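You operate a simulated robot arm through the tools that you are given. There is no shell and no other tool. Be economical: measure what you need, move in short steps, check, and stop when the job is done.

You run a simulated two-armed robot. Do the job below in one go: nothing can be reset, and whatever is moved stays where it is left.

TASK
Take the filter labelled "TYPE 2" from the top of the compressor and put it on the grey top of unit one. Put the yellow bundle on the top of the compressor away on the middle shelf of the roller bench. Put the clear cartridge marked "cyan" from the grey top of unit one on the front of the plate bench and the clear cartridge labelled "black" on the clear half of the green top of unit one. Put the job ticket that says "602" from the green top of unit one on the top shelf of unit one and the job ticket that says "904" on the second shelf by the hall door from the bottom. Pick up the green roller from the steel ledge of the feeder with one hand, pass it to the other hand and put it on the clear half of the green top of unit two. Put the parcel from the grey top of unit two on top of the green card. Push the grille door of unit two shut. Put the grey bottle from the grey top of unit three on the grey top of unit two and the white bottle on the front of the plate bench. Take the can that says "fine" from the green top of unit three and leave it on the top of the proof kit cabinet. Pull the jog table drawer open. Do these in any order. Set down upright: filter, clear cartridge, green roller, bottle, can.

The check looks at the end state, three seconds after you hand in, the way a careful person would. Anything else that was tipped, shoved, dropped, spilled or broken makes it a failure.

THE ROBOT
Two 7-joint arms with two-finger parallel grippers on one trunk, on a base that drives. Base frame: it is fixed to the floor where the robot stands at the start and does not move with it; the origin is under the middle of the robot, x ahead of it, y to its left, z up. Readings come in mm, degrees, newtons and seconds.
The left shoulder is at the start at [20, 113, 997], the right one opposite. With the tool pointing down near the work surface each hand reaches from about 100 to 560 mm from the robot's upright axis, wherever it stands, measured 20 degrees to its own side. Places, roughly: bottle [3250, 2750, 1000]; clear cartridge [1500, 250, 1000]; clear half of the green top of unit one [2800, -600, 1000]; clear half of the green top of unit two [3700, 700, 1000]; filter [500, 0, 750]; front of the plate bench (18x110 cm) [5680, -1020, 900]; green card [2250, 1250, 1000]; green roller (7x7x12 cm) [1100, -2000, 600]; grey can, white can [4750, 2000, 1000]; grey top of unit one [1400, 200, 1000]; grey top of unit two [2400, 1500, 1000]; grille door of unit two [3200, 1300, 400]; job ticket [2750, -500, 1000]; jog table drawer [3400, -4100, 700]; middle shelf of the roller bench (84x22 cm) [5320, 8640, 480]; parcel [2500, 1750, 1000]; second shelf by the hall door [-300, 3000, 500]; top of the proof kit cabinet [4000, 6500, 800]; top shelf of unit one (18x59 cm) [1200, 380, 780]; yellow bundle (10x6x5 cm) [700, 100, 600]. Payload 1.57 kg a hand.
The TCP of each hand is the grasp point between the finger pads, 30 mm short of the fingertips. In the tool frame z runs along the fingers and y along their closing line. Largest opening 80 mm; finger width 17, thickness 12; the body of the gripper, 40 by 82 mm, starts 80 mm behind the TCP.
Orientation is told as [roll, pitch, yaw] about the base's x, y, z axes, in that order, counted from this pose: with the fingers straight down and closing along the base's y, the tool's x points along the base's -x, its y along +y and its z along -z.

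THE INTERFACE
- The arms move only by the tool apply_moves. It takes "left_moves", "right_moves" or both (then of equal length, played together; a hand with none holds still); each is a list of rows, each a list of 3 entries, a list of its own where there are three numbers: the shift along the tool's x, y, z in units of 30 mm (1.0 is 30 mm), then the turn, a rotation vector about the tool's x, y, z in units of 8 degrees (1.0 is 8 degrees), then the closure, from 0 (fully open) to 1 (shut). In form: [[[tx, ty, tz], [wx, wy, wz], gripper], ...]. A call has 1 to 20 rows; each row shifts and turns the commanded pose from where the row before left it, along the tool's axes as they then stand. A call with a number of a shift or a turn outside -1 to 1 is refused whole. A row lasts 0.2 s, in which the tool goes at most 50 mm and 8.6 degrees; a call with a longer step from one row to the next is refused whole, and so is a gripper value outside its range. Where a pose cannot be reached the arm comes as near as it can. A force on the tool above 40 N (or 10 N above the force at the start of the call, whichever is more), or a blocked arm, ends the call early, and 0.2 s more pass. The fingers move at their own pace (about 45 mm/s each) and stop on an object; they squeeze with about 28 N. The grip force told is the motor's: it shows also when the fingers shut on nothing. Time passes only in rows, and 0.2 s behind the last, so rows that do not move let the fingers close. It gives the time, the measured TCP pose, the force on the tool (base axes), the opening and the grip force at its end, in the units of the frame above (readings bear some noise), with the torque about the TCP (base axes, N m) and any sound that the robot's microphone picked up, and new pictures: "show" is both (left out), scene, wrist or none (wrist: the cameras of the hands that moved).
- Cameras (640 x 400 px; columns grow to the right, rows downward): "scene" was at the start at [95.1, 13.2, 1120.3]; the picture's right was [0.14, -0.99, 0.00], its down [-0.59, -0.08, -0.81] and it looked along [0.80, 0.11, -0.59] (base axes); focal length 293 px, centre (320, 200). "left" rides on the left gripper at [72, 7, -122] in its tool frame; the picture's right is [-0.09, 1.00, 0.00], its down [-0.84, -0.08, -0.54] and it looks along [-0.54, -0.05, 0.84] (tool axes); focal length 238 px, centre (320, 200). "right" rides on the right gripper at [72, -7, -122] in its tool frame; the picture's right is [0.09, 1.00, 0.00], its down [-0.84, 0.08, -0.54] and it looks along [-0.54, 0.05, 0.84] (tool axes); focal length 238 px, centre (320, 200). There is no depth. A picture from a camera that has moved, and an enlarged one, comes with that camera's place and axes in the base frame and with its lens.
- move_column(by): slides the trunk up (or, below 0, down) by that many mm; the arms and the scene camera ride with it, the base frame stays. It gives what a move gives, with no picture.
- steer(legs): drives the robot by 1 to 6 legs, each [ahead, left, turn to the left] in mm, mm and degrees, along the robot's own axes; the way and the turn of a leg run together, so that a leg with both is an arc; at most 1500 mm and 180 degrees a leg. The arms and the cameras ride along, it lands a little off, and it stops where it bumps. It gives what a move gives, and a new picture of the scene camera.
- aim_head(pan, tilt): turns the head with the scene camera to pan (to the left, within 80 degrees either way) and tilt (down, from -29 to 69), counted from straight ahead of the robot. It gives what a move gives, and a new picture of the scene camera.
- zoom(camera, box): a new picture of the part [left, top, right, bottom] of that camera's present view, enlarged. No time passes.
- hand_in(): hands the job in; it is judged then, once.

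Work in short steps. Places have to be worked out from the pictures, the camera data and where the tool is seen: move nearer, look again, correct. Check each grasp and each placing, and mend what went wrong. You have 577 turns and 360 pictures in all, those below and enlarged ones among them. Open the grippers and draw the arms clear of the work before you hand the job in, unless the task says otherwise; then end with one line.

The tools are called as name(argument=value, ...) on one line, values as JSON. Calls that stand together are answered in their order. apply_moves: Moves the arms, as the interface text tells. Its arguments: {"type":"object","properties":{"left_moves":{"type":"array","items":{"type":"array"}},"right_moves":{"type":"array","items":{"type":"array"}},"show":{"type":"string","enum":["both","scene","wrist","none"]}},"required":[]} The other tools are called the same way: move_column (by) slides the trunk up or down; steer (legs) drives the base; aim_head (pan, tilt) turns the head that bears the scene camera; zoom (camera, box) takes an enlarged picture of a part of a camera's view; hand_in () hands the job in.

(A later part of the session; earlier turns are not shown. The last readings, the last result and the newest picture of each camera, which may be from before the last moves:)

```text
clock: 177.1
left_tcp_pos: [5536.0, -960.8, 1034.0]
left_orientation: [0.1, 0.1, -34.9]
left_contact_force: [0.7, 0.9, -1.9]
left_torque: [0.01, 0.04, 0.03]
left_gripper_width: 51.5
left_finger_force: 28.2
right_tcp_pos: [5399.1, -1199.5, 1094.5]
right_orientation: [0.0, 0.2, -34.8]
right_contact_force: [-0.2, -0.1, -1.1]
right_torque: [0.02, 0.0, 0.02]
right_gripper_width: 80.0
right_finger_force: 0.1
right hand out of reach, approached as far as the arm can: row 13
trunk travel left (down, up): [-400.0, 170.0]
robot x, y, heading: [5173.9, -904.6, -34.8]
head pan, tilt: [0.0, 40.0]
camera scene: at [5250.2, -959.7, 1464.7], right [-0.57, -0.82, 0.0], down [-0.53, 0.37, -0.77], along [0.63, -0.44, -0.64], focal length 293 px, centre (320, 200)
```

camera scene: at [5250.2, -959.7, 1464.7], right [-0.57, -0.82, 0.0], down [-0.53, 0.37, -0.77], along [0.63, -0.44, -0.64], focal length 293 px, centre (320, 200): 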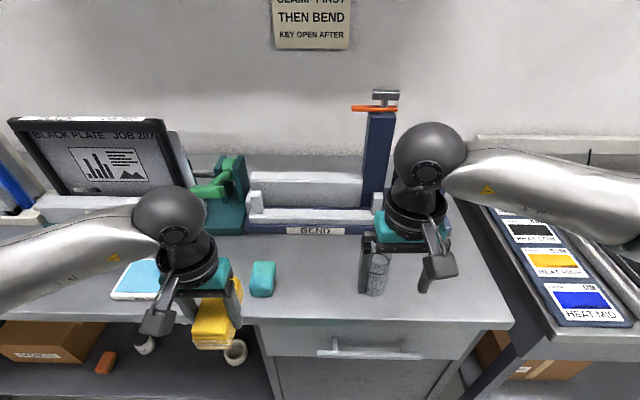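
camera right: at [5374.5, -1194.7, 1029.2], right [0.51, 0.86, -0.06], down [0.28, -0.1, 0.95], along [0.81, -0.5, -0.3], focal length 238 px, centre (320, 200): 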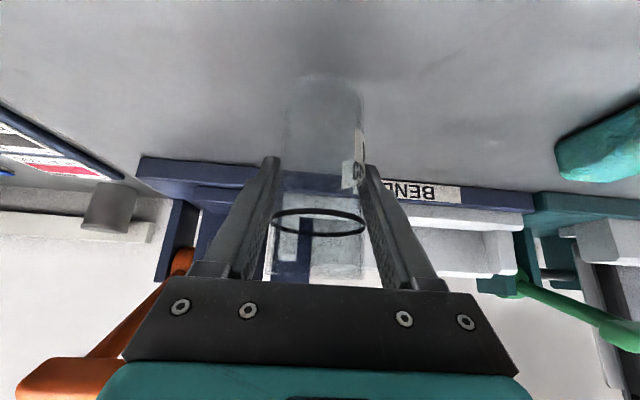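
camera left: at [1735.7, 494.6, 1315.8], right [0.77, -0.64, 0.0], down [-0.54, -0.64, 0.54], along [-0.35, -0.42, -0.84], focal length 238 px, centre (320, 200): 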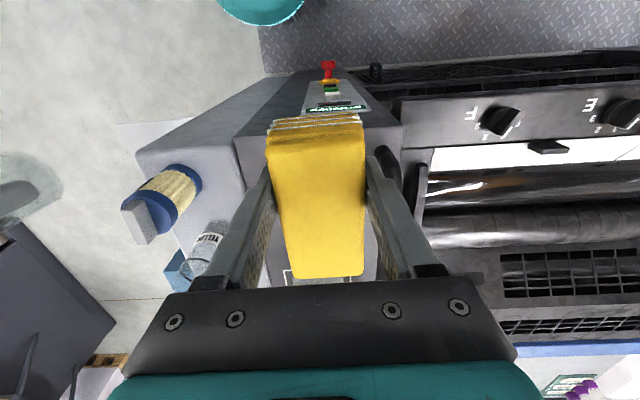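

CYAN stands on the bench front. Next: can "fine" at unit three. I raise the trunk, back off and look left along the aisle.

move_column(by=160)

steer(legs=[[-1200, 0, 0]])

aim_head(pan=80, tilt=15)

```text
clock: 178.9
left_tcp_pos: [5536.3, -960.1, 1193.3]
left_orientation: [0.0, 0.2, -34.9]
left_contact_force: [-0.1, -0.8, -1.7]
left_torque: [-0.03, 0.02, -0.01]
left_gripper_width: 51.3
left_finger_force: 28.1
right_tcp_pos: [5398.8, -1200.5, 1255.0]
right_orientation: [0.0, 0.0, -34.9]
right_contact_force: [-0.5, -0.2, -0.2]
right_torque: [0.02, -0.01, -0.03]
right_gripper_width: 79.9
right_finger_force: 0.1
trunk travel left (down, up): [-560.0, 10.0]
robot x, y, heading: [5174.8, -907.0, -34.8]
head pan, tilt: [0.0, 40.0]
```

```text
clock: 185.0
left_tcp_pos: [4545.3, -269.1, 1193.9]
left_orientation: [0.0, 0.2, -35.1]
left_contact_force: [-0.9, 0.4, -1.9]
left_torque: [0.04, 0.04, 0.03]
left_gripper_width: 51.4
left_finger_force: 28.1
right_tcp_pos: [4407.1, -505.4, 1254.2]
right_orientation: [0.0, 0.0, -35.1]
right_contact_force: [-0.3, 0.4, 0.3]
right_torque: [0.0, -0.01, -0.01]
right_gripper_width: 80.2
right_finger_force: 0.1
trunk travel left (down, up): [-560.0, 10.0]
robot x, y, heading: [4183.3, -212.0, -35.1]
head pan, tilt: [0.0, 40.0]
camera scene: at [4258.7, -266.3, 1624.7], right [-0.57, -0.82, 0.0], down [-0.53, 0.37, -0.77], along [0.63, -0.44, -0.64], focal length 293 px, centre (320, 200)
```

scene: 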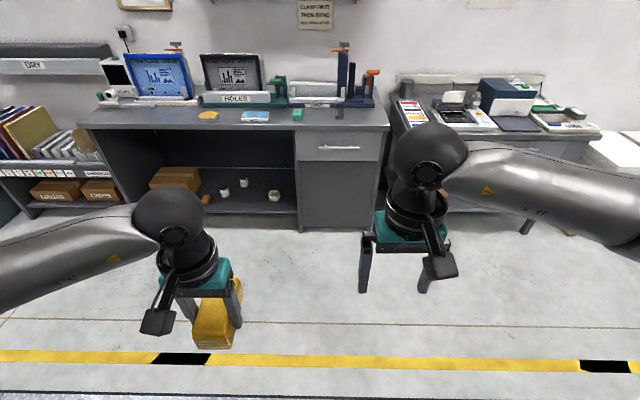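

```text
clock: 186.6
left_tcp_pos: [4544.8, -269.2, 1193.7]
left_orientation: [0.1, 0.2, -35.1]
left_contact_force: [-0.4, 0.5, -1.4]
left_torque: [0.02, 0.02, 0.02]
left_gripper_width: 51.2
left_finger_force: 27.7
right_tcp_pos: [4407.4, -507.8, 1254.9]
right_orientation: [-0.1, 0.1, -35.2]
right_contact_force: [0.0, -0.2, 0.3]
right_torque: [0.03, -0.02, -0.01]
right_gripper_width: 79.8
right_finger_force: 0.1
trunk travel left (down, up): [-560.0, 10.0]
robot x, y, heading: [4184.3, -216.9, -35.0]
head pan, tilt: [80.0, 15.0]
camera scene: at [4255.5, -151.6, 1664.3], right [0.71, -0.71, 0.0], down [-0.18, -0.18, -0.97], along [0.68, 0.68, -0.26], focal length 293 px, centre (320, 200)
```

scene: 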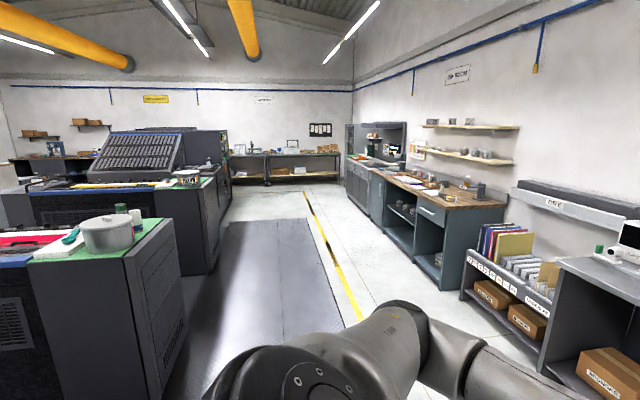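

The aisle is clear. I strafe left along it and turn to face unit three's green end.

steer(legs=[[0, 1100, 0], [0, 1050, 0], [0, 0, 180]])

aim_head(pan=0, tilt=40)

```text
clock: 204.6
left_tcp_pos: [5056.2, 1598.2, 1193.5]
left_orientation: [0.0, -0.1, 144.9]
left_contact_force: [-0.3, -0.2, -1.4]
left_torque: [-0.01, -0.04, 0.0]
left_gripper_width: 51.2
left_finger_force: 27.9
right_tcp_pos: [5196.6, 1836.9, 1254.9]
right_orientation: [0.0, 0.1, 144.9]
right_contact_force: [0.2, -0.3, 1.0]
right_torque: [-0.01, -0.03, -0.03]
right_gripper_width: 80.0
right_finger_force: 0.1
trunk travel left (down, up): [-560.0, 10.0]
robot x, y, heading: [5418.8, 1545.0, 145.0]
head pan, tilt: [80.0, 15.0]
camera scene: at [5344.7, 1483.8, 1664.3], right [-0.71, 0.71, 0.0], down [0.18, 0.18, -0.97], along [-0.68, -0.68, -0.26], focal length 293 px, centre (320, 200)
```

scene: 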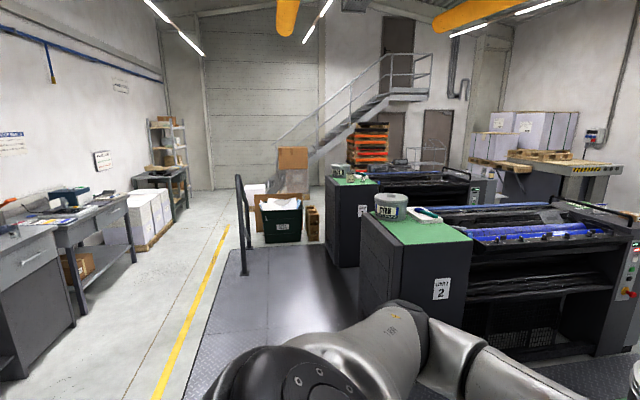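

```text
clock: 206.1
left_tcp_pos: [5058.0, 1598.6, 1194.6]
left_orientation: [0.1, 0.2, 144.9]
left_contact_force: [0.2, 0.6, -2.2]
left_torque: [0.0, 0.0, 0.02]
left_gripper_width: 51.1
left_finger_force: 27.8
right_tcp_pos: [5195.0, 1838.0, 1254.9]
right_orientation: [-0.1, 0.1, 144.9]
right_contact_force: [0.4, -0.5, 0.2]
right_torque: [0.0, 0.01, -0.01]
right_gripper_width: 80.0
right_finger_force: 0.1
trunk travel left (down, up): [-560.0, 10.0]
robot x, y, heading: [5420.5, 1545.1, 144.9]
head pan, tilt: [0.0, 40.0]
camera scene: at [5341.2, 1598.6, 1624.7], right [0.57, 0.82, 0.0], down [0.53, -0.37, -0.77], along [-0.63, 0.44, -0.64], focal length 293 px, centre (320, 200)
```

scene: 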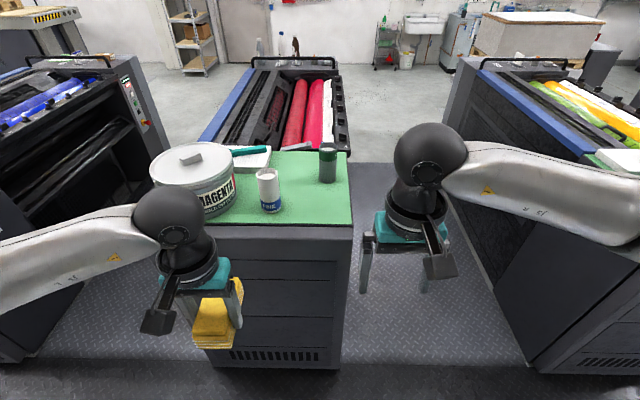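

zoom(camera="scene", box=[230, 130, 370, 230])

```text
4.00 times, centred on (300, 180) of scene
camera zoom: at [5341.2, 1598.6, 1624.7], right [0.57, 0.82, 0.0], down [0.53, -0.37, -0.77], along [-0.63, 0.44, -0.64], focal length 1173 px, centre (400, 280)
```

zoom: 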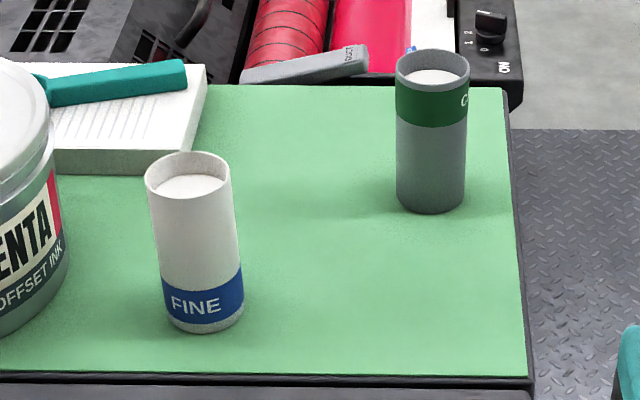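

The white can reads FINE and is open-topped. It is at about (4680, 1872), 70 mm wide, top z≈1141. I move up to it.

steer(legs=[[0, 265, 0], [300, 0, 0]])

```text
clock: 209.6
left_tcp_pos: [4659.7, 1551.9, 1193.9]
left_orientation: [0.0, 0.2, 145.0]
left_contact_force: [-0.2, -0.5, -1.7]
left_torque: [-0.06, -0.04, 0.02]
left_gripper_width: 51.2
left_finger_force: 28.3
right_tcp_pos: [4795.1, 1789.9, 1254.0]
right_orientation: [-0.1, 0.2, 145.0]
right_contact_force: [-0.8, 0.1, 0.1]
right_torque: [-0.02, -0.02, 0.0]
right_gripper_width: 79.8
right_finger_force: 0.1
trunk travel left (down, up): [-560.0, 10.0]
robot x, y, heading: [5021.4, 1497.3, 145.0]
head pan, tilt: [0.0, 40.0]
camera scene: at [4942.5, 1552.3, 1624.7], right [0.57, 0.82, 0.0], down [0.53, -0.37, -0.77], along [-0.63, 0.44, -0.64], focal length 293 px, centre (320, 200)
```

scene: 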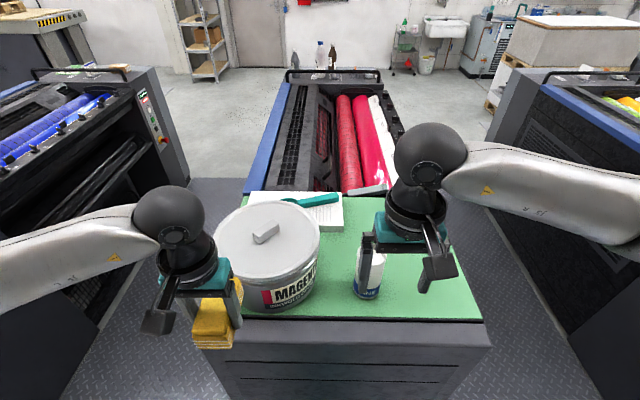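

The can should be 141 mm straight ahead of the right TCP. I move over it and check by the wrist camera.

apply_moves(right_moves=[[[-0.94, 0, 0.3], [0, 0, 0], 0], [[-0.94, 0, 0.3], [0, 0, 0], 0], [[-0.94, 0, 0.3], [0, 0, 0], 0], [[-0.94, 0, 0.3], [0, 0, 0], 0], [[-0.94, 0, 0.3], [0, 0, 0], 0], [[0, 0, 0], [0, 0, 0], 0]])

```text
clock: 211.0
left_tcp_pos: [4660.5, 1550.8, 1193.8]
left_orientation: [0.0, 0.2, 145.0]
left_contact_force: [0.1, 0.7, -2.1]
left_torque: [-0.03, -0.02, -0.01]
left_gripper_width: 51.4
left_finger_force: 27.9
right_tcp_pos: [4680.7, 1870.6, 1210.8]
right_orientation: [0.1, 0.0, 145.0]
right_contact_force: [0.1, 0.4, -0.5]
right_torque: [-0.01, 0.01, 0.01]
right_gripper_width: 80.0
right_finger_force: 0.0
trunk travel left (down, up): [-560.0, 10.0]
robot x, y, heading: [5020.3, 1499.8, 145.0]
head pan, tilt: [0.0, 40.0]
camera scene: at [4943.6, 1552.0, 1624.8], right [0.57, 0.82, 0.0], down [0.53, -0.37, -0.77], along [-0.63, 0.44, -0.64], focal length 293 px, centre (320, 200)
camera right: at [4743.5, 1835.3, 1331.8], right [-0.49, -0.87, 0.0], down [-0.73, 0.42, 0.54], along [-0.47, 0.27, -0.84], focal length 238 px, centre (320, 200)
```

scene: 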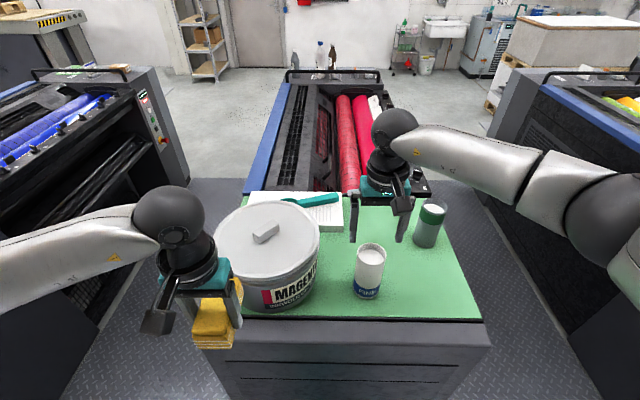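
right: 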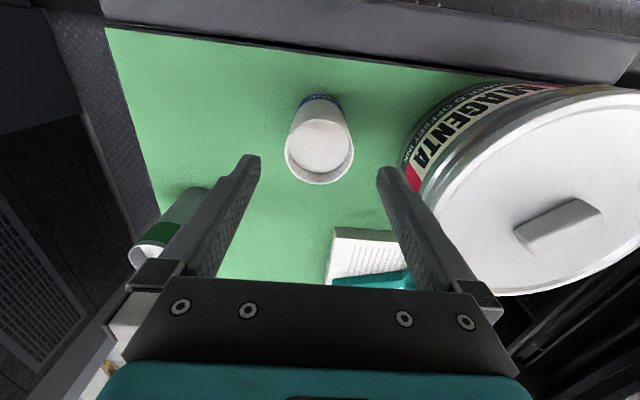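

Centred well (can ~60 mm wide). Descend and grip.

apply_moves(right_moves=[[[-0.08, 0, 0.9], [0, 0, 0], 0], [[0, 0, 0.9], [0, 0, 0], 0], [[0, 0, 0.9], [0, 0, 0], 0], [[0, 0, 0.8], [0, 0, 0], 0], [[0, 0, 0], [0, 0, 0], 0], [[0, 0, 0], [0, 0, 0], 0.9], [[0, 0, 0], [0, 0, 0], 0.9], [[0, 0, 0], [0, 0, 0], 0.9]], show="wrist")

```text
clock: 212.8
left_tcp_pos: [4660.2, 1551.0, 1193.8]
left_orientation: [0.1, 0.1, 145.0]
left_contact_force: [-0.1, 1.2, -1.3]
left_torque: [0.0, -0.04, 0.01]
left_gripper_width: 51.5
left_finger_force: 27.7
right_tcp_pos: [4678.8, 1872.1, 1106.3]
right_orientation: [0.0, 0.1, 145.0]
right_contact_force: [-0.3, 0.4, 0.2]
right_torque: [-0.05, 0.03, 0.03]
right_gripper_width: 61.2
right_finger_force: 27.6
trunk travel left (down, up): [-560.0, 10.0]
robot x, y, heading: [5017.6, 1495.1, 144.8]
head pan, tilt: [0.0, 40.0]
camera right: at [4741.8, 1836.8, 1227.0], right [-0.49, -0.87, 0.0], down [-0.73, 0.42, 0.54], along [-0.47, 0.27, -0.84], focal length 238 px, centre (320, 200)
```

right: 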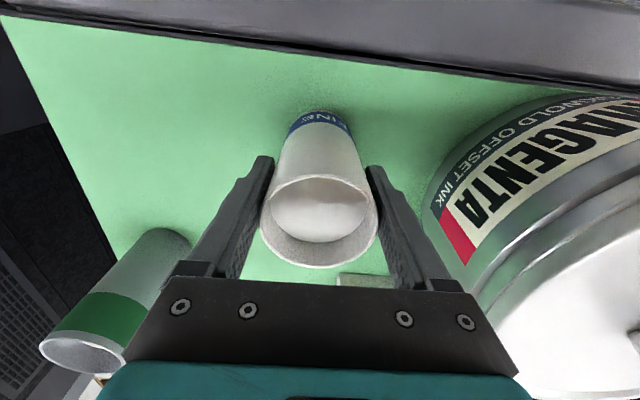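

Can gripped (61 mm). I lift straight up, draw in, then drive round through the gangway beyond unit three to the front aisle.

apply_moves(right_moves=[[[0, 0, -0.9], [0, 0, 0], 0.9], [[0, 0, -0.9], [0, 0, 0], 0.9], [[0, 0, -0.9], [0, 0, 0], 0.9], [[0, 0, -0.9], [0, 0, 0], 0.9], [[0.8, 0, 0], [0, 0, 0], 0.9], [[0.8, 0, 0], [0, 0, 0], 0.9], [[0.8, 0, 0], [0, 0, 0], 0.9], [[0.8, 0, 0], [0, 0, 0], 0.9], [[0.8, 0, 0], [0, 0, 0], 0.9], [[0.8, 0, 0], [0, 0, 0], 0.9]], show="none")

aim_head(pan=0, tilt=25)

steer(legs=[[-260, 0, 0], [0, -910, 0]])

```text
clock: 215.0
left_tcp_pos: [4660.6, 1551.3, 1194.5]
left_orientation: [0.0, 0.1, 144.9]
left_contact_force: [0.6, 0.2, -1.9]
left_torque: [-0.03, -0.01, 0.01]
left_gripper_width: 51.5
left_finger_force: 28.1
right_tcp_pos: [4797.5, 1787.7, 1213.0]
right_orientation: [0.0, 0.0, 145.1]
right_contact_force: [-0.1, -0.4, -1.3]
right_torque: [0.0, 0.03, 0.04]
right_gripper_width: 61.1
right_finger_force: 27.9
trunk travel left (down, up): [-560.0, 10.0]
robot x, y, heading: [5020.4, 1493.6, 145.0]
head pan, tilt: [0.0, 40.0]
```

```text
clock: 215.8
left_tcp_pos: [4660.8, 1550.8, 1192.3]
left_orientation: [0.0, 0.0, 145.1]
left_contact_force: [0.7, 0.3, -1.5]
left_torque: [0.01, -0.03, -0.01]
left_gripper_width: 51.4
left_finger_force: 27.6
right_tcp_pos: [4796.2, 1788.4, 1211.7]
right_orientation: [0.0, 0.1, 145.0]
right_contact_force: [0.2, 0.4, -0.9]
right_torque: [-0.03, -0.01, -0.02]
right_gripper_width: 61.0
right_finger_force: 27.9
trunk travel left (down, up): [-560.0, 10.0]
robot x, y, heading: [5026.0, 1497.9, 145.2]
head pan, tilt: [0.0, 25.0]
camera scene: at [4937.0, 1556.2, 1648.0], right [0.57, 0.82, 0.0], down [0.35, -0.24, -0.91], along [-0.74, 0.52, -0.42], focal length 293 px, centre (320, 200)
```

scene: 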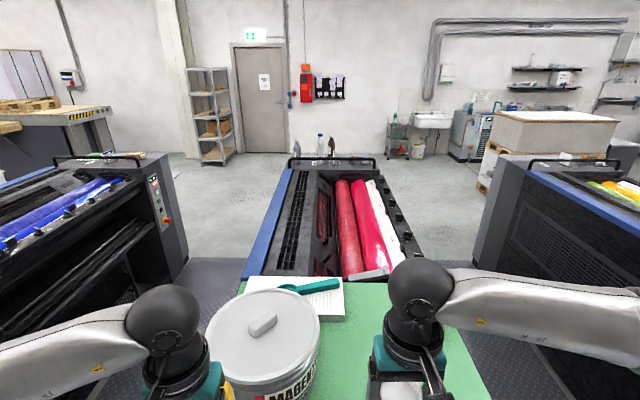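

```text
clock: 222.0
left_tcp_pos: [5390.1, 2144.1, 1193.5]
left_orientation: [-0.1, 0.1, 144.8]
left_contact_force: [-0.2, 1.1, -1.4]
left_torque: [-0.03, -0.03, -0.02]
left_gripper_width: 51.4
left_finger_force: 27.6
right_tcp_pos: [5527.9, 2380.8, 1212.6]
right_orientation: [0.0, 0.1, 144.8]
right_contact_force: [-0.5, -0.2, -1.4]
right_torque: [-0.01, 0.0, -0.01]
right_gripper_width: 61.0
right_finger_force: 28.2
trunk travel left (down, up): [-560.0, 10.0]
robot x, y, heading: [5750.8, 2093.4, 144.8]
head pan, tilt: [0.0, 25.0]
camera scene: at [5667.4, 2147.8, 1648.0], right [0.58, 0.82, 0.0], down [0.35, -0.24, -0.91], along [-0.74, 0.52, -0.42], focal length 293 px, centre (320, 200)
```

scene: 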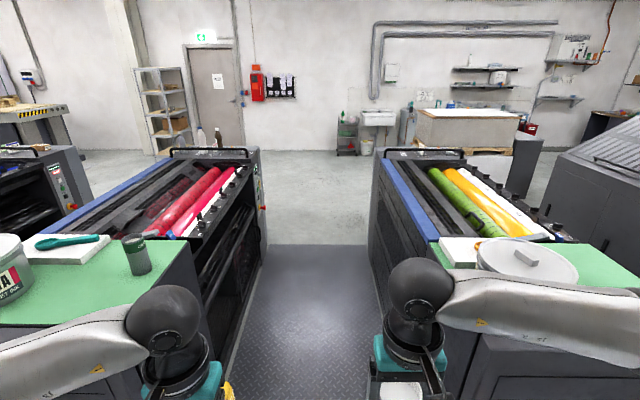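

The gangway is straight ahead and clear. I drive through to the front aisle and look right.

steer(legs=[[1500, 0, 0], [1500, 0, 0], [250, 0, 0]])

aim_head(pan=-75, tilt=15)

```text
clock: 237.9
left_tcp_pos: [2742.0, 4032.1, 1193.8]
left_orientation: [0.0, 0.1, 144.1]
left_contact_force: [0.3, 1.1, -1.3]
left_torque: [-0.04, -0.03, -0.03]
left_gripper_width: 51.3
left_finger_force: 27.7
right_tcp_pos: [2884.3, 4266.9, 1212.2]
right_orientation: [0.0, 0.2, 144.1]
right_contact_force: [-0.4, -0.1, -0.6]
right_torque: [0.01, -0.01, -0.05]
right_gripper_width: 61.0
right_finger_force: 27.9
trunk travel left (down, up): [-560.0, 10.0]
robot x, y, heading: [3105.6, 3972.8, 144.1]
head pan, tilt: [0.0, 25.0]
camera scene: at [3019.5, 4032.8, 1648.0], right [0.59, 0.81, 0.0], down [0.34, -0.25, -0.91], along [-0.73, 0.53, -0.42], focal length 293 px, centre (320, 200)
```

scene: 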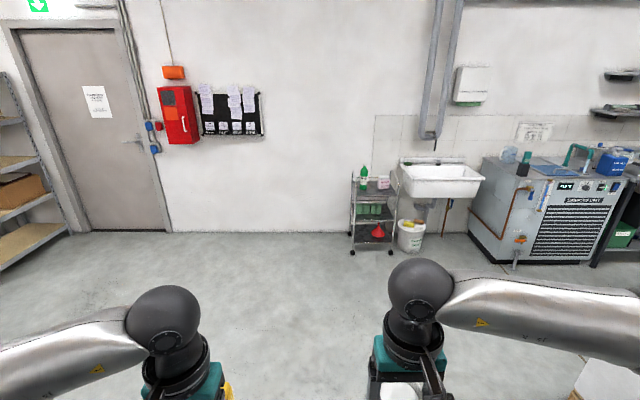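

```text
clock: 239.3
left_tcp_pos: [2742.4, 4031.1, 1194.5]
left_orientation: [0.1, 0.1, 144.1]
left_contact_force: [0.6, -0.4, -1.9]
left_torque: [-0.01, 0.0, 0.01]
left_gripper_width: 51.6
left_finger_force: 28.2
right_tcp_pos: [2883.3, 4266.7, 1211.3]
right_orientation: [0.1, 0.1, 144.1]
right_contact_force: [-0.1, -0.5, -1.1]
right_torque: [-0.01, 0.01, -0.02]
right_gripper_width: 61.0
right_finger_force: 28.5
trunk travel left (down, up): [-560.0, 10.0]
robot x, y, heading: [3105.7, 3973.1, 144.1]
head pan, tilt: [-75.0, 15.0]
camera scene: at [3127.9, 4065.6, 1664.3], right [0.93, -0.36, 0.0], down [-0.09, -0.24, -0.97], along [0.34, 0.9, -0.26], focal length 293 px, centre (320, 200)
```

scene: 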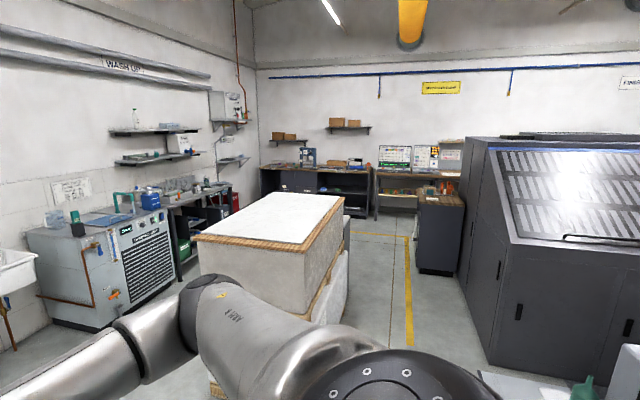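

A paper pile stands ahead to the right; the cabinet is behind it. I turn to face along the front aisle.

steer(legs=[[0, 0, -90]])

aim_head(pan=0, tilt=22)

```text
clock: 243.6
left_tcp_pos: [3171.0, 4331.5, 1193.2]
left_orientation: [0.1, 0.0, 53.1]
left_contact_force: [-0.2, 1.0, -0.9]
left_torque: [-0.04, 0.05, 0.01]
left_gripper_width: 51.7
left_finger_force: 27.8
right_tcp_pos: [3403.7, 4186.5, 1211.1]
right_orientation: [0.1, 0.1, 53.1]
right_contact_force: [0.3, -0.7, -1.8]
right_torque: [-0.01, 0.03, -0.01]
right_gripper_width: 60.9
right_finger_force: 28.4
trunk travel left (down, up): [-560.0, 10.0]
robot x, y, heading: [3105.4, 3969.6, 53.2]
head pan, tilt: [-75.0, 15.0]
camera scene: at [3195.8, 3945.6, 1664.3], right [-0.37, -0.93, 0.0], down [-0.24, 0.1, -0.97], along [0.9, -0.36, -0.26], focal length 293 px, centre (320, 200)
```

scene: 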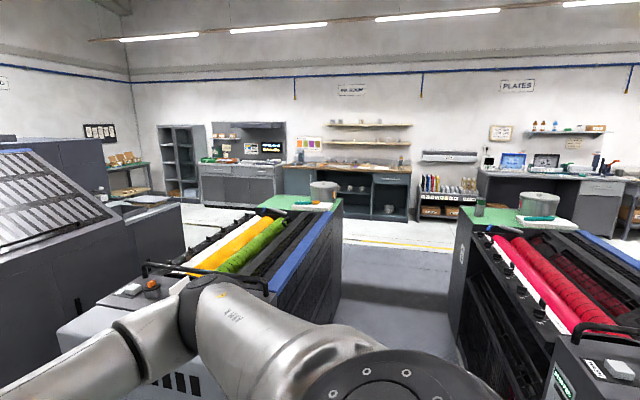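

```text
clock: 245.1
left_tcp_pos: [3170.9, 4331.8, 1193.8]
left_orientation: [0.1, 0.1, 53.2]
left_contact_force: [-0.3, -0.5, -1.7]
left_torque: [-0.01, -0.01, -0.01]
left_gripper_width: 51.4
left_finger_force: 28.1
right_tcp_pos: [3404.4, 4185.8, 1212.8]
right_orientation: [0.0, 0.1, 53.1]
right_contact_force: [-0.2, -0.2, -2.5]
right_torque: [0.0, 0.01, -0.01]
right_gripper_width: 61.0
right_finger_force: 27.6
trunk travel left (down, up): [-560.0, 10.0]
robot x, y, heading: [3101.0, 3971.7, 53.1]
head pan, tilt: [0.0, 22.0]
camera scene: at [3164.9, 4054.6, 1652.9], right [0.8, -0.6, 0.0], down [-0.23, -0.3, -0.93], along [0.56, 0.74, -0.37], focal length 293 px, centre (320, 200)
```

scene: 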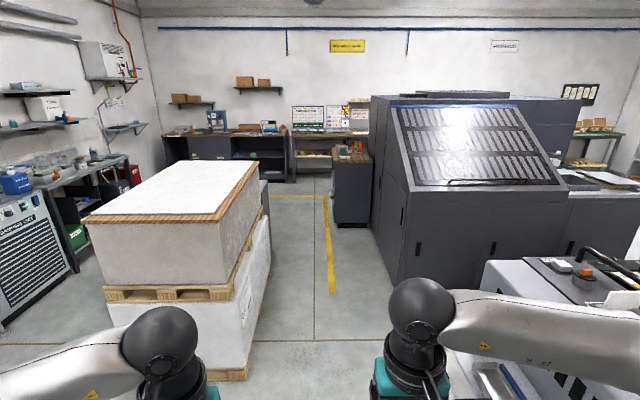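

The cabinet is behind the pile. I drive past the pile along the corridor and turn left towards it.

steer(legs=[[1300, 0, 0], [1200, 0, 0]])

aim_head(pan=70, tilt=25)

```text
clock: 257.4
left_tcp_pos: [4671.7, 6351.1, 1194.1]
left_orientation: [0.1, 0.1, 53.3]
left_contact_force: [0.0, 0.4, -1.9]
left_torque: [-0.08, 0.01, -0.01]
left_gripper_width: 51.1
left_finger_force: 27.4
right_tcp_pos: [4903.8, 6207.9, 1211.8]
right_orientation: [0.0, 0.2, 53.5]
right_contact_force: [-0.2, 0.9, -1.8]
right_torque: [-0.04, 0.01, 0.01]
right_gripper_width: 60.7
right_finger_force: 27.9
trunk travel left (down, up): [-560.0, 10.0]
robot x, y, heading: [4606.4, 5987.7, 53.3]
head pan, tilt: [0.0, 22.0]
camera scene: at [4666.1, 6073.2, 1652.9], right [0.8, -0.6, 0.0], down [-0.22, -0.3, -0.93], along [0.55, 0.74, -0.37], focal length 293 px, centre (320, 200)
```

scene: 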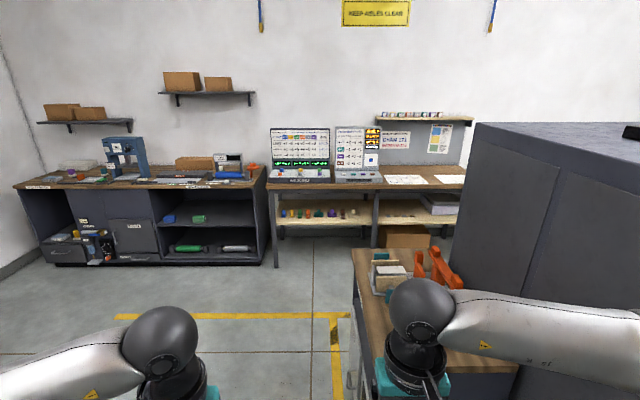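

```text
clock: 258.8
left_tcp_pos: [4670.9, 6350.4, 1192.9]
left_orientation: [0.0, 0.1, 53.4]
left_contact_force: [0.7, -0.1, -1.4]
left_torque: [-0.03, 0.03, 0.02]
left_gripper_width: 51.3
left_finger_force: 28.0
right_tcp_pos: [4905.4, 6206.2, 1212.2]
right_orientation: [0.0, 0.1, 53.5]
right_contact_force: [-0.5, 0.1, -1.3]
right_torque: [-0.03, 0.02, -0.04]
right_gripper_width: 61.1
right_finger_force: 27.9
trunk travel left (down, up): [-560.0, 10.0]
robot x, y, heading: [4605.4, 5989.6, 53.5]
head pan, tilt: [70.0, 25.0]
camera scene: at [4560.0, 6075.5, 1648.0], right [0.84, 0.55, 0.0], down [0.23, -0.35, -0.91], along [-0.5, 0.76, -0.42], focal length 293 px, centre (320, 200)
```

scene: 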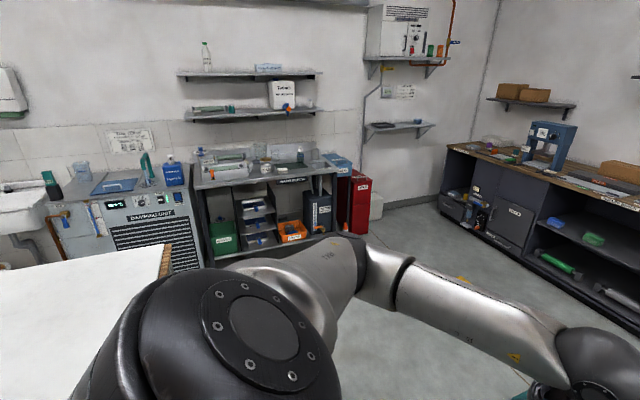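

I turn left to face where the cabinet should be.

steer(legs=[[0, 0, 90]])

aim_head(pan=0, tilt=45)

```text
clock: 263.0
left_tcp_pos: [4245.1, 6055.3, 1193.9]
left_orientation: [0.0, 0.1, 143.0]
left_contact_force: [-0.1, 0.5, -1.8]
left_torque: [0.0, -0.01, 0.02]
left_gripper_width: 51.3
left_finger_force: 28.0
right_tcp_pos: [4390.7, 6288.8, 1211.4]
right_orientation: [0.0, 0.1, 143.1]
right_contact_force: [0.9, 0.2, -0.8]
right_torque: [-0.03, -0.04, -0.01]
right_gripper_width: 60.7
right_finger_force: 28.4
trunk travel left (down, up): [-560.0, 10.0]
robot x, y, heading: [4610.1, 5988.5, 143.1]
head pan, tilt: [70.0, 25.0]
camera scene: at [4519.2, 5946.1, 1648.0], right [-0.55, 0.84, 0.0], down [0.35, 0.23, -0.91], along [-0.76, -0.49, -0.42], focal length 293 px, centre (320, 200)
```

scene: 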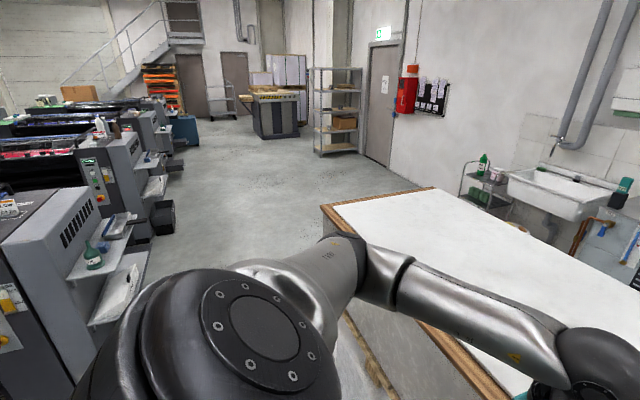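

```text
clock: 264.4
left_tcp_pos: [4246.4, 6056.9, 1193.4]
left_orientation: [0.0, 0.1, 143.0]
left_contact_force: [0.0, 0.0, -0.6]
left_torque: [-0.04, 0.0, -0.01]
left_gripper_width: 51.3
left_finger_force: 28.0
right_tcp_pos: [4390.2, 6288.6, 1212.2]
right_orientation: [0.0, 0.1, 143.1]
right_contact_force: [0.3, 0.4, -2.0]
right_torque: [0.02, 0.04, 0.03]
right_gripper_width: 60.6
right_finger_force: 28.3
trunk travel left (down, up): [-560.0, 10.0]
robot x, y, heading: [4605.4, 5990.0, 143.2]
head pan, tilt: [0.0, 45.0]
camera scene: at [4531.4, 6045.2, 1617.5], right [0.6, 0.8, 0.0], down [0.57, -0.42, -0.71], along [-0.57, 0.42, -0.71], focal length 293 px, centre (320, 200)
```

scene: 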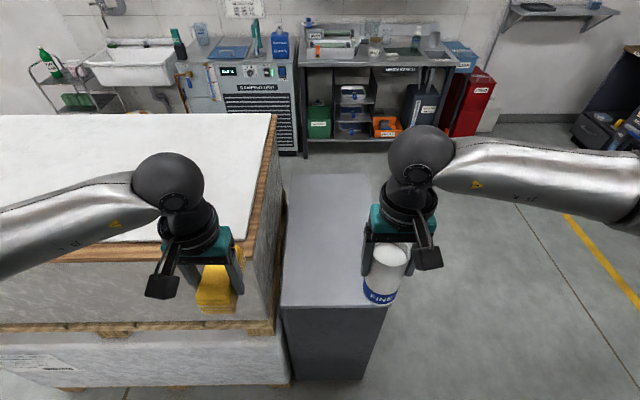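

The grey cabinet beside the pile is the target (top about 469–1061 mm ahead). I tuck the left hand, move 60 mm nearer and lower the trunk.

apply_moves(left_moves=[[[0.85, 0, 0], [0, 0, 0], 0.9], [[0.85, 0, 0], [0, 0, 0], 0.9], [[0.85, 0, 0], [0, 0, 0], 0.9], [[0.85, 0, 0], [0, 0, 0], 0.9]], show="none")

steer(legs=[[60, 0, 0]])

move_column(by=-270)

apply_moves(right_moves=[[[-0.93, 0.12, 0], [0, 0, 0], 0.9], [[-0.93, 0.12, 0], [0, 0, 0], 0.9], [[-0.93, 0.12, 0], [0, 0, 0], 0.9], [[-0.93, 0.12, 0], [0, 0, 0], 0.9], [[-0.93, 0.12, 0], [0, 0, 0], 0.9]])

```text
clock: 265.4
left_tcp_pos: [4327.1, 5994.6, 1193.8]
left_orientation: [0.1, 0.1, 142.9]
left_contact_force: [0.0, -1.0, -0.9]
left_torque: [-0.04, 0.0, 0.04]
left_gripper_width: 51.4
left_finger_force: 28.4
right_tcp_pos: [4391.5, 6287.4, 1212.7]
right_orientation: [-0.1, 0.0, 143.1]
right_contact_force: [0.0, 0.4, -1.9]
right_torque: [-0.05, -0.01, 0.03]
right_gripper_width: 60.8
right_finger_force: 27.7
trunk travel left (down, up): [-560.0, 10.0]
robot x, y, heading: [4602.3, 5990.0, 143.3]
head pan, tilt: [0.0, 45.0]
```

```text
clock: 266.4
left_tcp_pos: [4278.1, 6031.8, 1193.6]
left_orientation: [0.1, 0.2, 143.0]
left_contact_force: [-0.1, 0.6, -1.1]
left_torque: [-0.05, -0.02, -0.01]
left_gripper_width: 51.4
left_finger_force: 27.7
right_tcp_pos: [4342.1, 6325.4, 1211.5]
right_orientation: [0.0, 0.2, 143.1]
right_contact_force: [-0.1, 0.4, -1.8]
right_torque: [-0.05, -0.03, 0.01]
right_gripper_width: 61.0
right_finger_force: 27.8
trunk travel left (down, up): [-560.0, 10.0]
robot x, y, heading: [4559.3, 6029.5, 143.0]
head pan, tilt: [0.0, 45.0]
camera scene: at [4482.4, 6082.2, 1617.3], right [0.6, 0.8, 0.0], down [0.57, -0.43, -0.71], along [-0.56, 0.42, -0.71], focal length 293 px, centre (320, 200)
```

scene: 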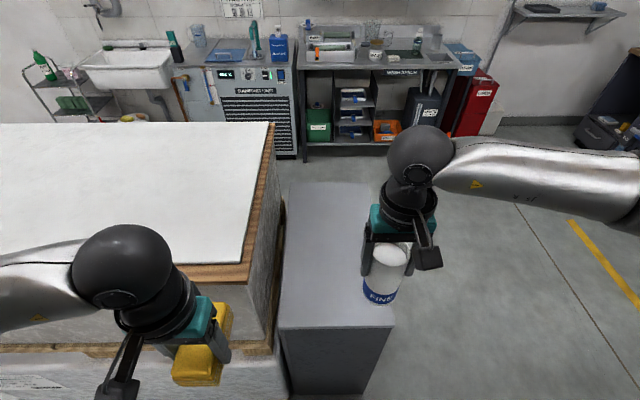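

```text
clock: 269.1
left_tcp_pos: [4278.7, 6031.7, 923.3]
left_orientation: [-0.1, 0.2, 143.0]
left_contact_force: [0.7, -0.5, -0.8]
left_torque: [-0.01, 0.0, 0.0]
left_gripper_width: 51.1
left_finger_force: 27.8
right_tcp_pos: [4344.2, 6324.9, 942.9]
right_orientation: [0.0, 0.2, 143.1]
right_contact_force: [0.0, -1.1, -2.2]
right_torque: [0.02, 0.0, 0.01]
right_gripper_width: 61.0
right_finger_force: 27.5
trunk travel left (down, up): [-290.0, 280.0]
robot x, y, heading: [4562.7, 6027.3, 142.8]
head pan, tilt: [0.0, 45.0]
```

```text
clock: 270.3
left_tcp_pos: [4279.2, 6031.2, 922.7]
left_orientation: [0.0, 0.0, 143.0]
left_contact_force: [0.1, -0.1, -1.9]
left_torque: [0.0, -0.03, 0.0]
left_gripper_width: 51.6
left_finger_force: 27.4
right_tcp_pos: [4219.3, 6392.4, 942.0]
right_orientation: [0.1, 0.0, 143.1]
right_contact_force: [-1.0, -0.4, -1.0]
right_torque: [-0.01, -0.01, 0.0]
right_gripper_width: 60.9
right_finger_force: 28.0
trunk travel left (down, up): [-290.0, 280.0]
robot x, y, heading: [4559.1, 6027.4, 143.1]
head pan, tilt: [0.0, 45.0]
camera scene: at [4483.4, 6081.0, 1347.4], right [0.6, 0.8, 0.0], down [0.57, -0.43, -0.71], along [-0.56, 0.43, -0.71], focal length 293 px, centre (320, 200)
camera right: at [4280.8, 6355.8, 1062.9], right [-0.52, -0.85, 0.0], down [-0.72, 0.44, 0.54], along [-0.46, 0.28, -0.84], focal length 238 px, centre (320, 200)
```

scene: 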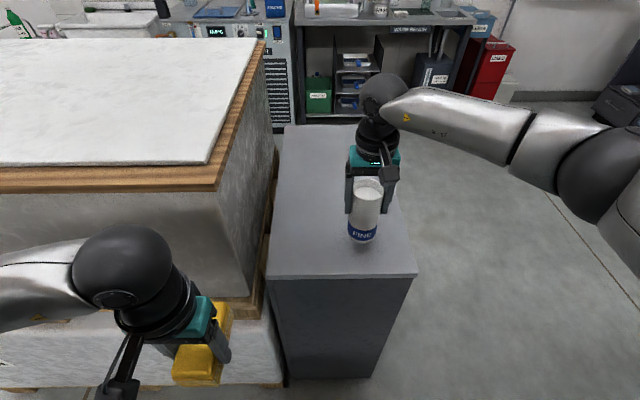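
right: 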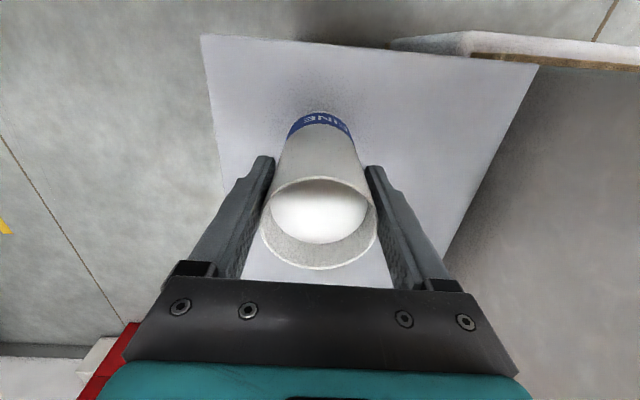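

Over the cabinet top. Lower to contact in steps.

apply_moves(right_moves=[[[0, 0, 0.5], [0, 0, 0], 0.9], [[0, 0, 0.4], [0, 0, 0], 0.9], [[0, 0, 0], [0, 0, 0], 0.9]], show="none")

apply_moves(right_moves=[[[0, 0, 0.12], [0, 0, 0], 0.9], [[0, 0, 0], [0, 0, 0], 0.9]], show="none")

apply_moves(right_moves=[[[0, 0, 0.12], [0, 0, 0], 0.9], [[0, 0, 0], [0, 0, 0], 0.9]], show="none")

```text
clock: 271.1
left_tcp_pos: [4279.7, 6030.9, 923.9]
left_orientation: [0.0, 0.1, 143.0]
left_contact_force: [-0.1, 1.3, -1.3]
left_torque: [0.02, -0.03, 0.01]
left_gripper_width: 51.1
left_finger_force: 27.9
right_tcp_pos: [4221.0, 6393.5, 914.6]
right_orientation: [0.1, 0.1, 143.1]
right_contact_force: [-0.7, 0.0, -1.4]
right_torque: [0.0, 0.0, -0.02]
right_gripper_width: 60.7
right_finger_force: 27.7
trunk travel left (down, up): [-290.0, 280.0]
robot x, y, heading: [4561.8, 6021.4, 143.1]
head pan, tilt: [0.0, 45.0]
```

```text
clock: 271.7
left_tcp_pos: [4279.5, 6030.8, 923.2]
left_orientation: [0.0, 0.1, 143.0]
left_contact_force: [-0.3, 0.8, -2.1]
left_torque: [-0.01, -0.04, -0.01]
left_gripper_width: 51.4
left_finger_force: 28.5
right_tcp_pos: [4220.2, 6394.0, 912.0]
right_orientation: [0.0, 0.1, 143.1]
right_contact_force: [0.3, -0.2, -1.3]
right_torque: [0.02, 0.02, -0.03]
right_gripper_width: 60.8
right_finger_force: 28.1
trunk travel left (down, up): [-290.0, 280.0]
robot x, y, heading: [4559.2, 6023.5, 142.9]
head pan, tilt: [0.0, 45.0]
```

```text
clock: 272.3
left_tcp_pos: [4278.6, 6031.1, 924.0]
left_orientation: [0.1, 0.1, 143.0]
left_contact_force: [0.4, -0.9, -2.3]
left_torque: [-0.02, -0.06, 0.0]
left_gripper_width: 51.1
left_finger_force: 27.8
right_tcp_pos: [4219.3, 6393.5, 908.3]
right_orientation: [0.0, 0.0, 143.1]
right_contact_force: [0.7, -0.4, -2.5]
right_torque: [0.0, -0.04, 0.01]
right_gripper_width: 61.0
right_finger_force: 27.7
trunk travel left (down, up): [-290.0, 280.0]
robot x, y, heading: [4558.6, 6028.0, 143.3]
head pan, tilt: [0.0, 45.0]
```

apply_moves(right_moves=[[[0, 0, 0.12], [0, 0, 0], 0.9], [[0, 0, 0], [0, 0, 0], 0.9]], show="none")

apply_moves(right_moves=[[[0, 0, 0.1], [0, 0, 0], 0.9], [[0, 0, 0], [0, 0, 0], 0.9]], show="none")

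apply_moves(right_moves=[[[0, 0, 0.1], [0, 0, 0], 0.9], [[0, 0, 0], [0, 0, 0], 0.9]], show="none")

```text
clock: 272.9
left_tcp_pos: [4281.1, 6030.5, 924.3]
left_orientation: [0.0, 0.2, 143.0]
left_contact_force: [0.4, 0.0, -1.3]
left_torque: [-0.03, 0.01, 0.0]
left_gripper_width: 51.7
left_finger_force: 28.5
right_tcp_pos: [4220.9, 6393.8, 906.5]
right_orientation: [0.0, 0.0, 143.1]
right_contact_force: [2.3, -0.3, 13.4]
right_torque: [-0.07, -0.37, 0.07]
right_gripper_width: 60.7
right_finger_force: 27.9
trunk travel left (down, up): [-290.0, 280.0]
robot x, y, heading: [4557.8, 6027.2, 143.1]
head pan, tilt: [0.0, 45.0]
```

```text
clock: 273.5
left_tcp_pos: [4279.9, 6029.8, 924.3]
left_orientation: [0.0, 0.0, 143.0]
left_contact_force: [-0.2, -0.4, -0.7]
left_torque: [-0.03, -0.03, 0.0]
left_gripper_width: 51.3
left_finger_force: 27.4
right_tcp_pos: [4220.3, 6393.7, 903.4]
right_orientation: [0.0, -0.3, 143.0]
right_contact_force: [0.2, 2.9, 19.3]
right_torque: [0.31, 0.12, 0.09]
right_gripper_width: 61.1
right_finger_force: 28.1
trunk travel left (down, up): [-290.0, 280.0]
robot x, y, heading: [4559.2, 6024.4, 143.1]
head pan, tilt: [0.0, 45.0]
```

```text
clock: 274.1
left_tcp_pos: [4280.2, 6030.5, 923.3]
left_orientation: [0.0, 0.0, 143.0]
left_contact_force: [0.1, 0.3, -0.7]
left_torque: [-0.06, 0.0, -0.01]
left_gripper_width: 51.2
left_finger_force: 27.6
right_tcp_pos: [4222.3, 6393.0, 899.8]
right_orientation: [0.0, 0.0, 143.1]
right_contact_force: [0.0, 2.0, 19.8]
right_torque: [0.16, 0.06, -0.01]
right_gripper_width: 60.7
right_finger_force: 28.1
trunk travel left (down, up): [-290.0, 280.0]
robot x, y, heading: [4559.5, 6023.3, 143.0]
head pan, tilt: [0.0, 45.0]
```

Contact is firm. Open and lift.

apply_moves(right_moves=[[[0, 0, -0.06], [0, 0, 0], 0.9], [[0, 0, 0], [0, 0, 0], 0], [[0, 0, 0], [0, 0, 0], 0], [[0, 0, 0], [0, 0, 0], 0], [[0, 0, -0.6], [0, 0, 0], 0], [[0, 0, -1], [0, 0, 0], 0], [[0, 0, -1], [0, 0, 0], 0], [[0, 0, -1], [0, 0, 0], 0], [[0, 0, -1], [0, 0, 0], 0], [[0.9, 0, 0], [0, 0, 0], 0], [[0.9, 0, 0], [0, 0, 0], 0], [[0.9, 0, 0], [0, 0, 0], 0], [[0.9, 0, 0], [0, 0, 0], 0], [[0.9, 0, 0], [0, 0, 0], 0]], show="scene")

```text
clock: 277.1
left_tcp_pos: [4279.6, 6031.4, 923.2]
left_orientation: [-0.1, 0.2, 143.0]
left_contact_force: [-0.2, -0.5, -1.1]
left_torque: [-0.02, 0.03, 0.0]
left_gripper_width: 51.3
left_finger_force: 27.5
right_tcp_pos: [4328.9, 6312.7, 1037.6]
right_orientation: [0.1, 0.2, 143.1]
right_contact_force: [-0.6, 0.1, 1.1]
right_torque: [-0.01, -0.01, -0.02]
right_gripper_width: 80.2
right_finger_force: 0.0
trunk travel left (down, up): [-290.0, 280.0]
robot x, y, heading: [4558.4, 6022.4, 143.2]
head pan, tilt: [0.0, 45.0]
camera scene: at [4484.2, 6081.0, 1347.5], right [0.6, 0.8, 0.0], down [0.56, -0.43, -0.71], along [-0.57, 0.43, -0.71], focal length 293 px, centre (320, 200)
```

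scene: 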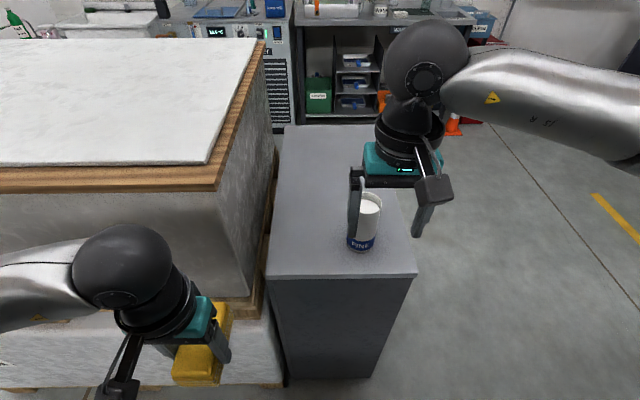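

The can stands upright on the cabinet. Next the bundle: I turn toward the roller bench and look at its shelves.

move_column(by=200)

aim_head(pan=0, tilt=30)

steer(legs=[[-150, 0, 0], [0, 0, -90], [1000, 750, 0]])

```text
clock: 279.3
left_tcp_pos: [4278.6, 6030.5, 1123.7]
left_orientation: [0.0, 0.1, 143.0]
left_contact_force: [0.0, 0.4, -1.9]
left_torque: [-0.06, -0.05, -0.03]
left_gripper_width: 51.4
left_finger_force: 27.9
right_tcp_pos: [4327.6, 6313.3, 1239.0]
right_orientation: [0.0, 0.1, 143.1]
right_contact_force: [0.1, -0.9, 0.1]
right_torque: [0.0, 0.03, 0.01]
right_gripper_width: 80.0
right_finger_force: 0.0
trunk travel left (down, up): [-490.0, 80.0]
robot x, y, heading: [4555.2, 6023.6, 142.7]
head pan, tilt: [0.0, 45.0]
```

```text
clock: 280.1
left_tcp_pos: [4279.6, 6031.2, 1123.8]
left_orientation: [0.0, 0.1, 143.0]
left_contact_force: [0.4, 0.4, -1.1]
left_torque: [-0.02, -0.02, -0.02]
left_gripper_width: 51.4
left_finger_force: 27.7
right_tcp_pos: [4327.8, 6313.0, 1237.2]
right_orientation: [0.0, 0.1, 143.1]
right_contact_force: [-0.3, -0.3, 0.4]
right_torque: [0.01, 0.01, 0.02]
right_gripper_width: 79.8
right_finger_force: 0.0
trunk travel left (down, up): [-490.0, 80.0]
robot x, y, heading: [4562.5, 6029.0, 143.0]
head pan, tilt: [0.0, 30.0]
camera scene: at [4476.6, 6086.6, 1570.0], right [0.6, 0.8, 0.0], down [0.4, -0.3, -0.87], along [-0.69, 0.52, -0.5], focal length 293 px, centre (320, 200)
```

scene: 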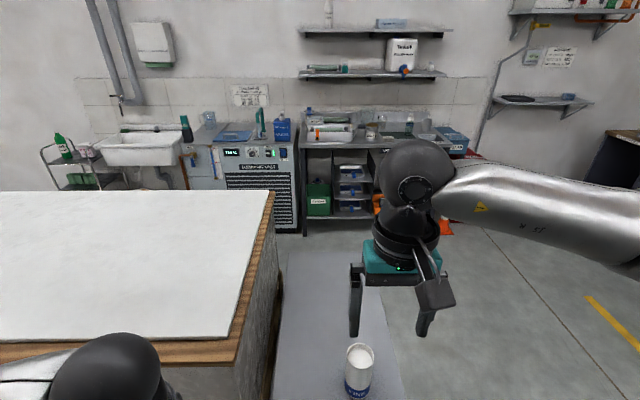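

```text
clock: 291.1
left_tcp_pos: [4684.3, 7462.8, 1123.1]
left_orientation: [0.0, 0.0, 53.0]
left_contact_force: [0.3, 0.3, -1.3]
left_torque: [0.03, -0.01, -0.02]
left_gripper_width: 51.6
left_finger_force: 28.1
right_tcp_pos: [4966.6, 7413.8, 1238.1]
right_orientation: [0.0, 0.1, 53.2]
right_contact_force: [-0.2, 0.7, 0.0]
right_torque: [0.0, -0.03, 0.02]
right_gripper_width: 80.2
right_finger_force: 0.1
trunk travel left (down, up): [-490.0, 80.0]
robot x, y, heading: [4679.3, 7185.8, 52.7]
head pan, tilt: [0.0, 30.0]
camera scene: at [4737.7, 7265.4, 1570.1], right [0.8, -0.6, 0.0], down [-0.3, -0.4, -0.87], along [0.52, 0.69, -0.5], focal length 293 px, centre (320, 200)
```

scene: 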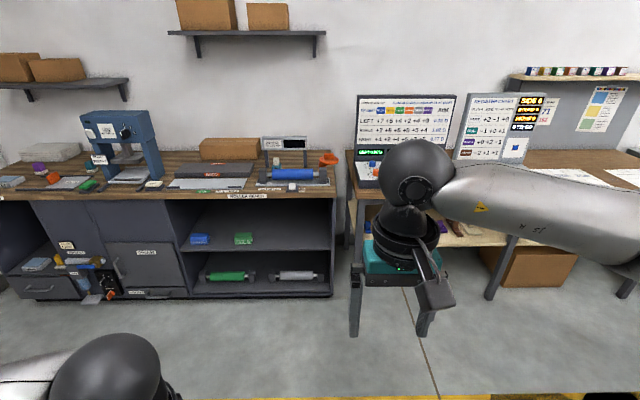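

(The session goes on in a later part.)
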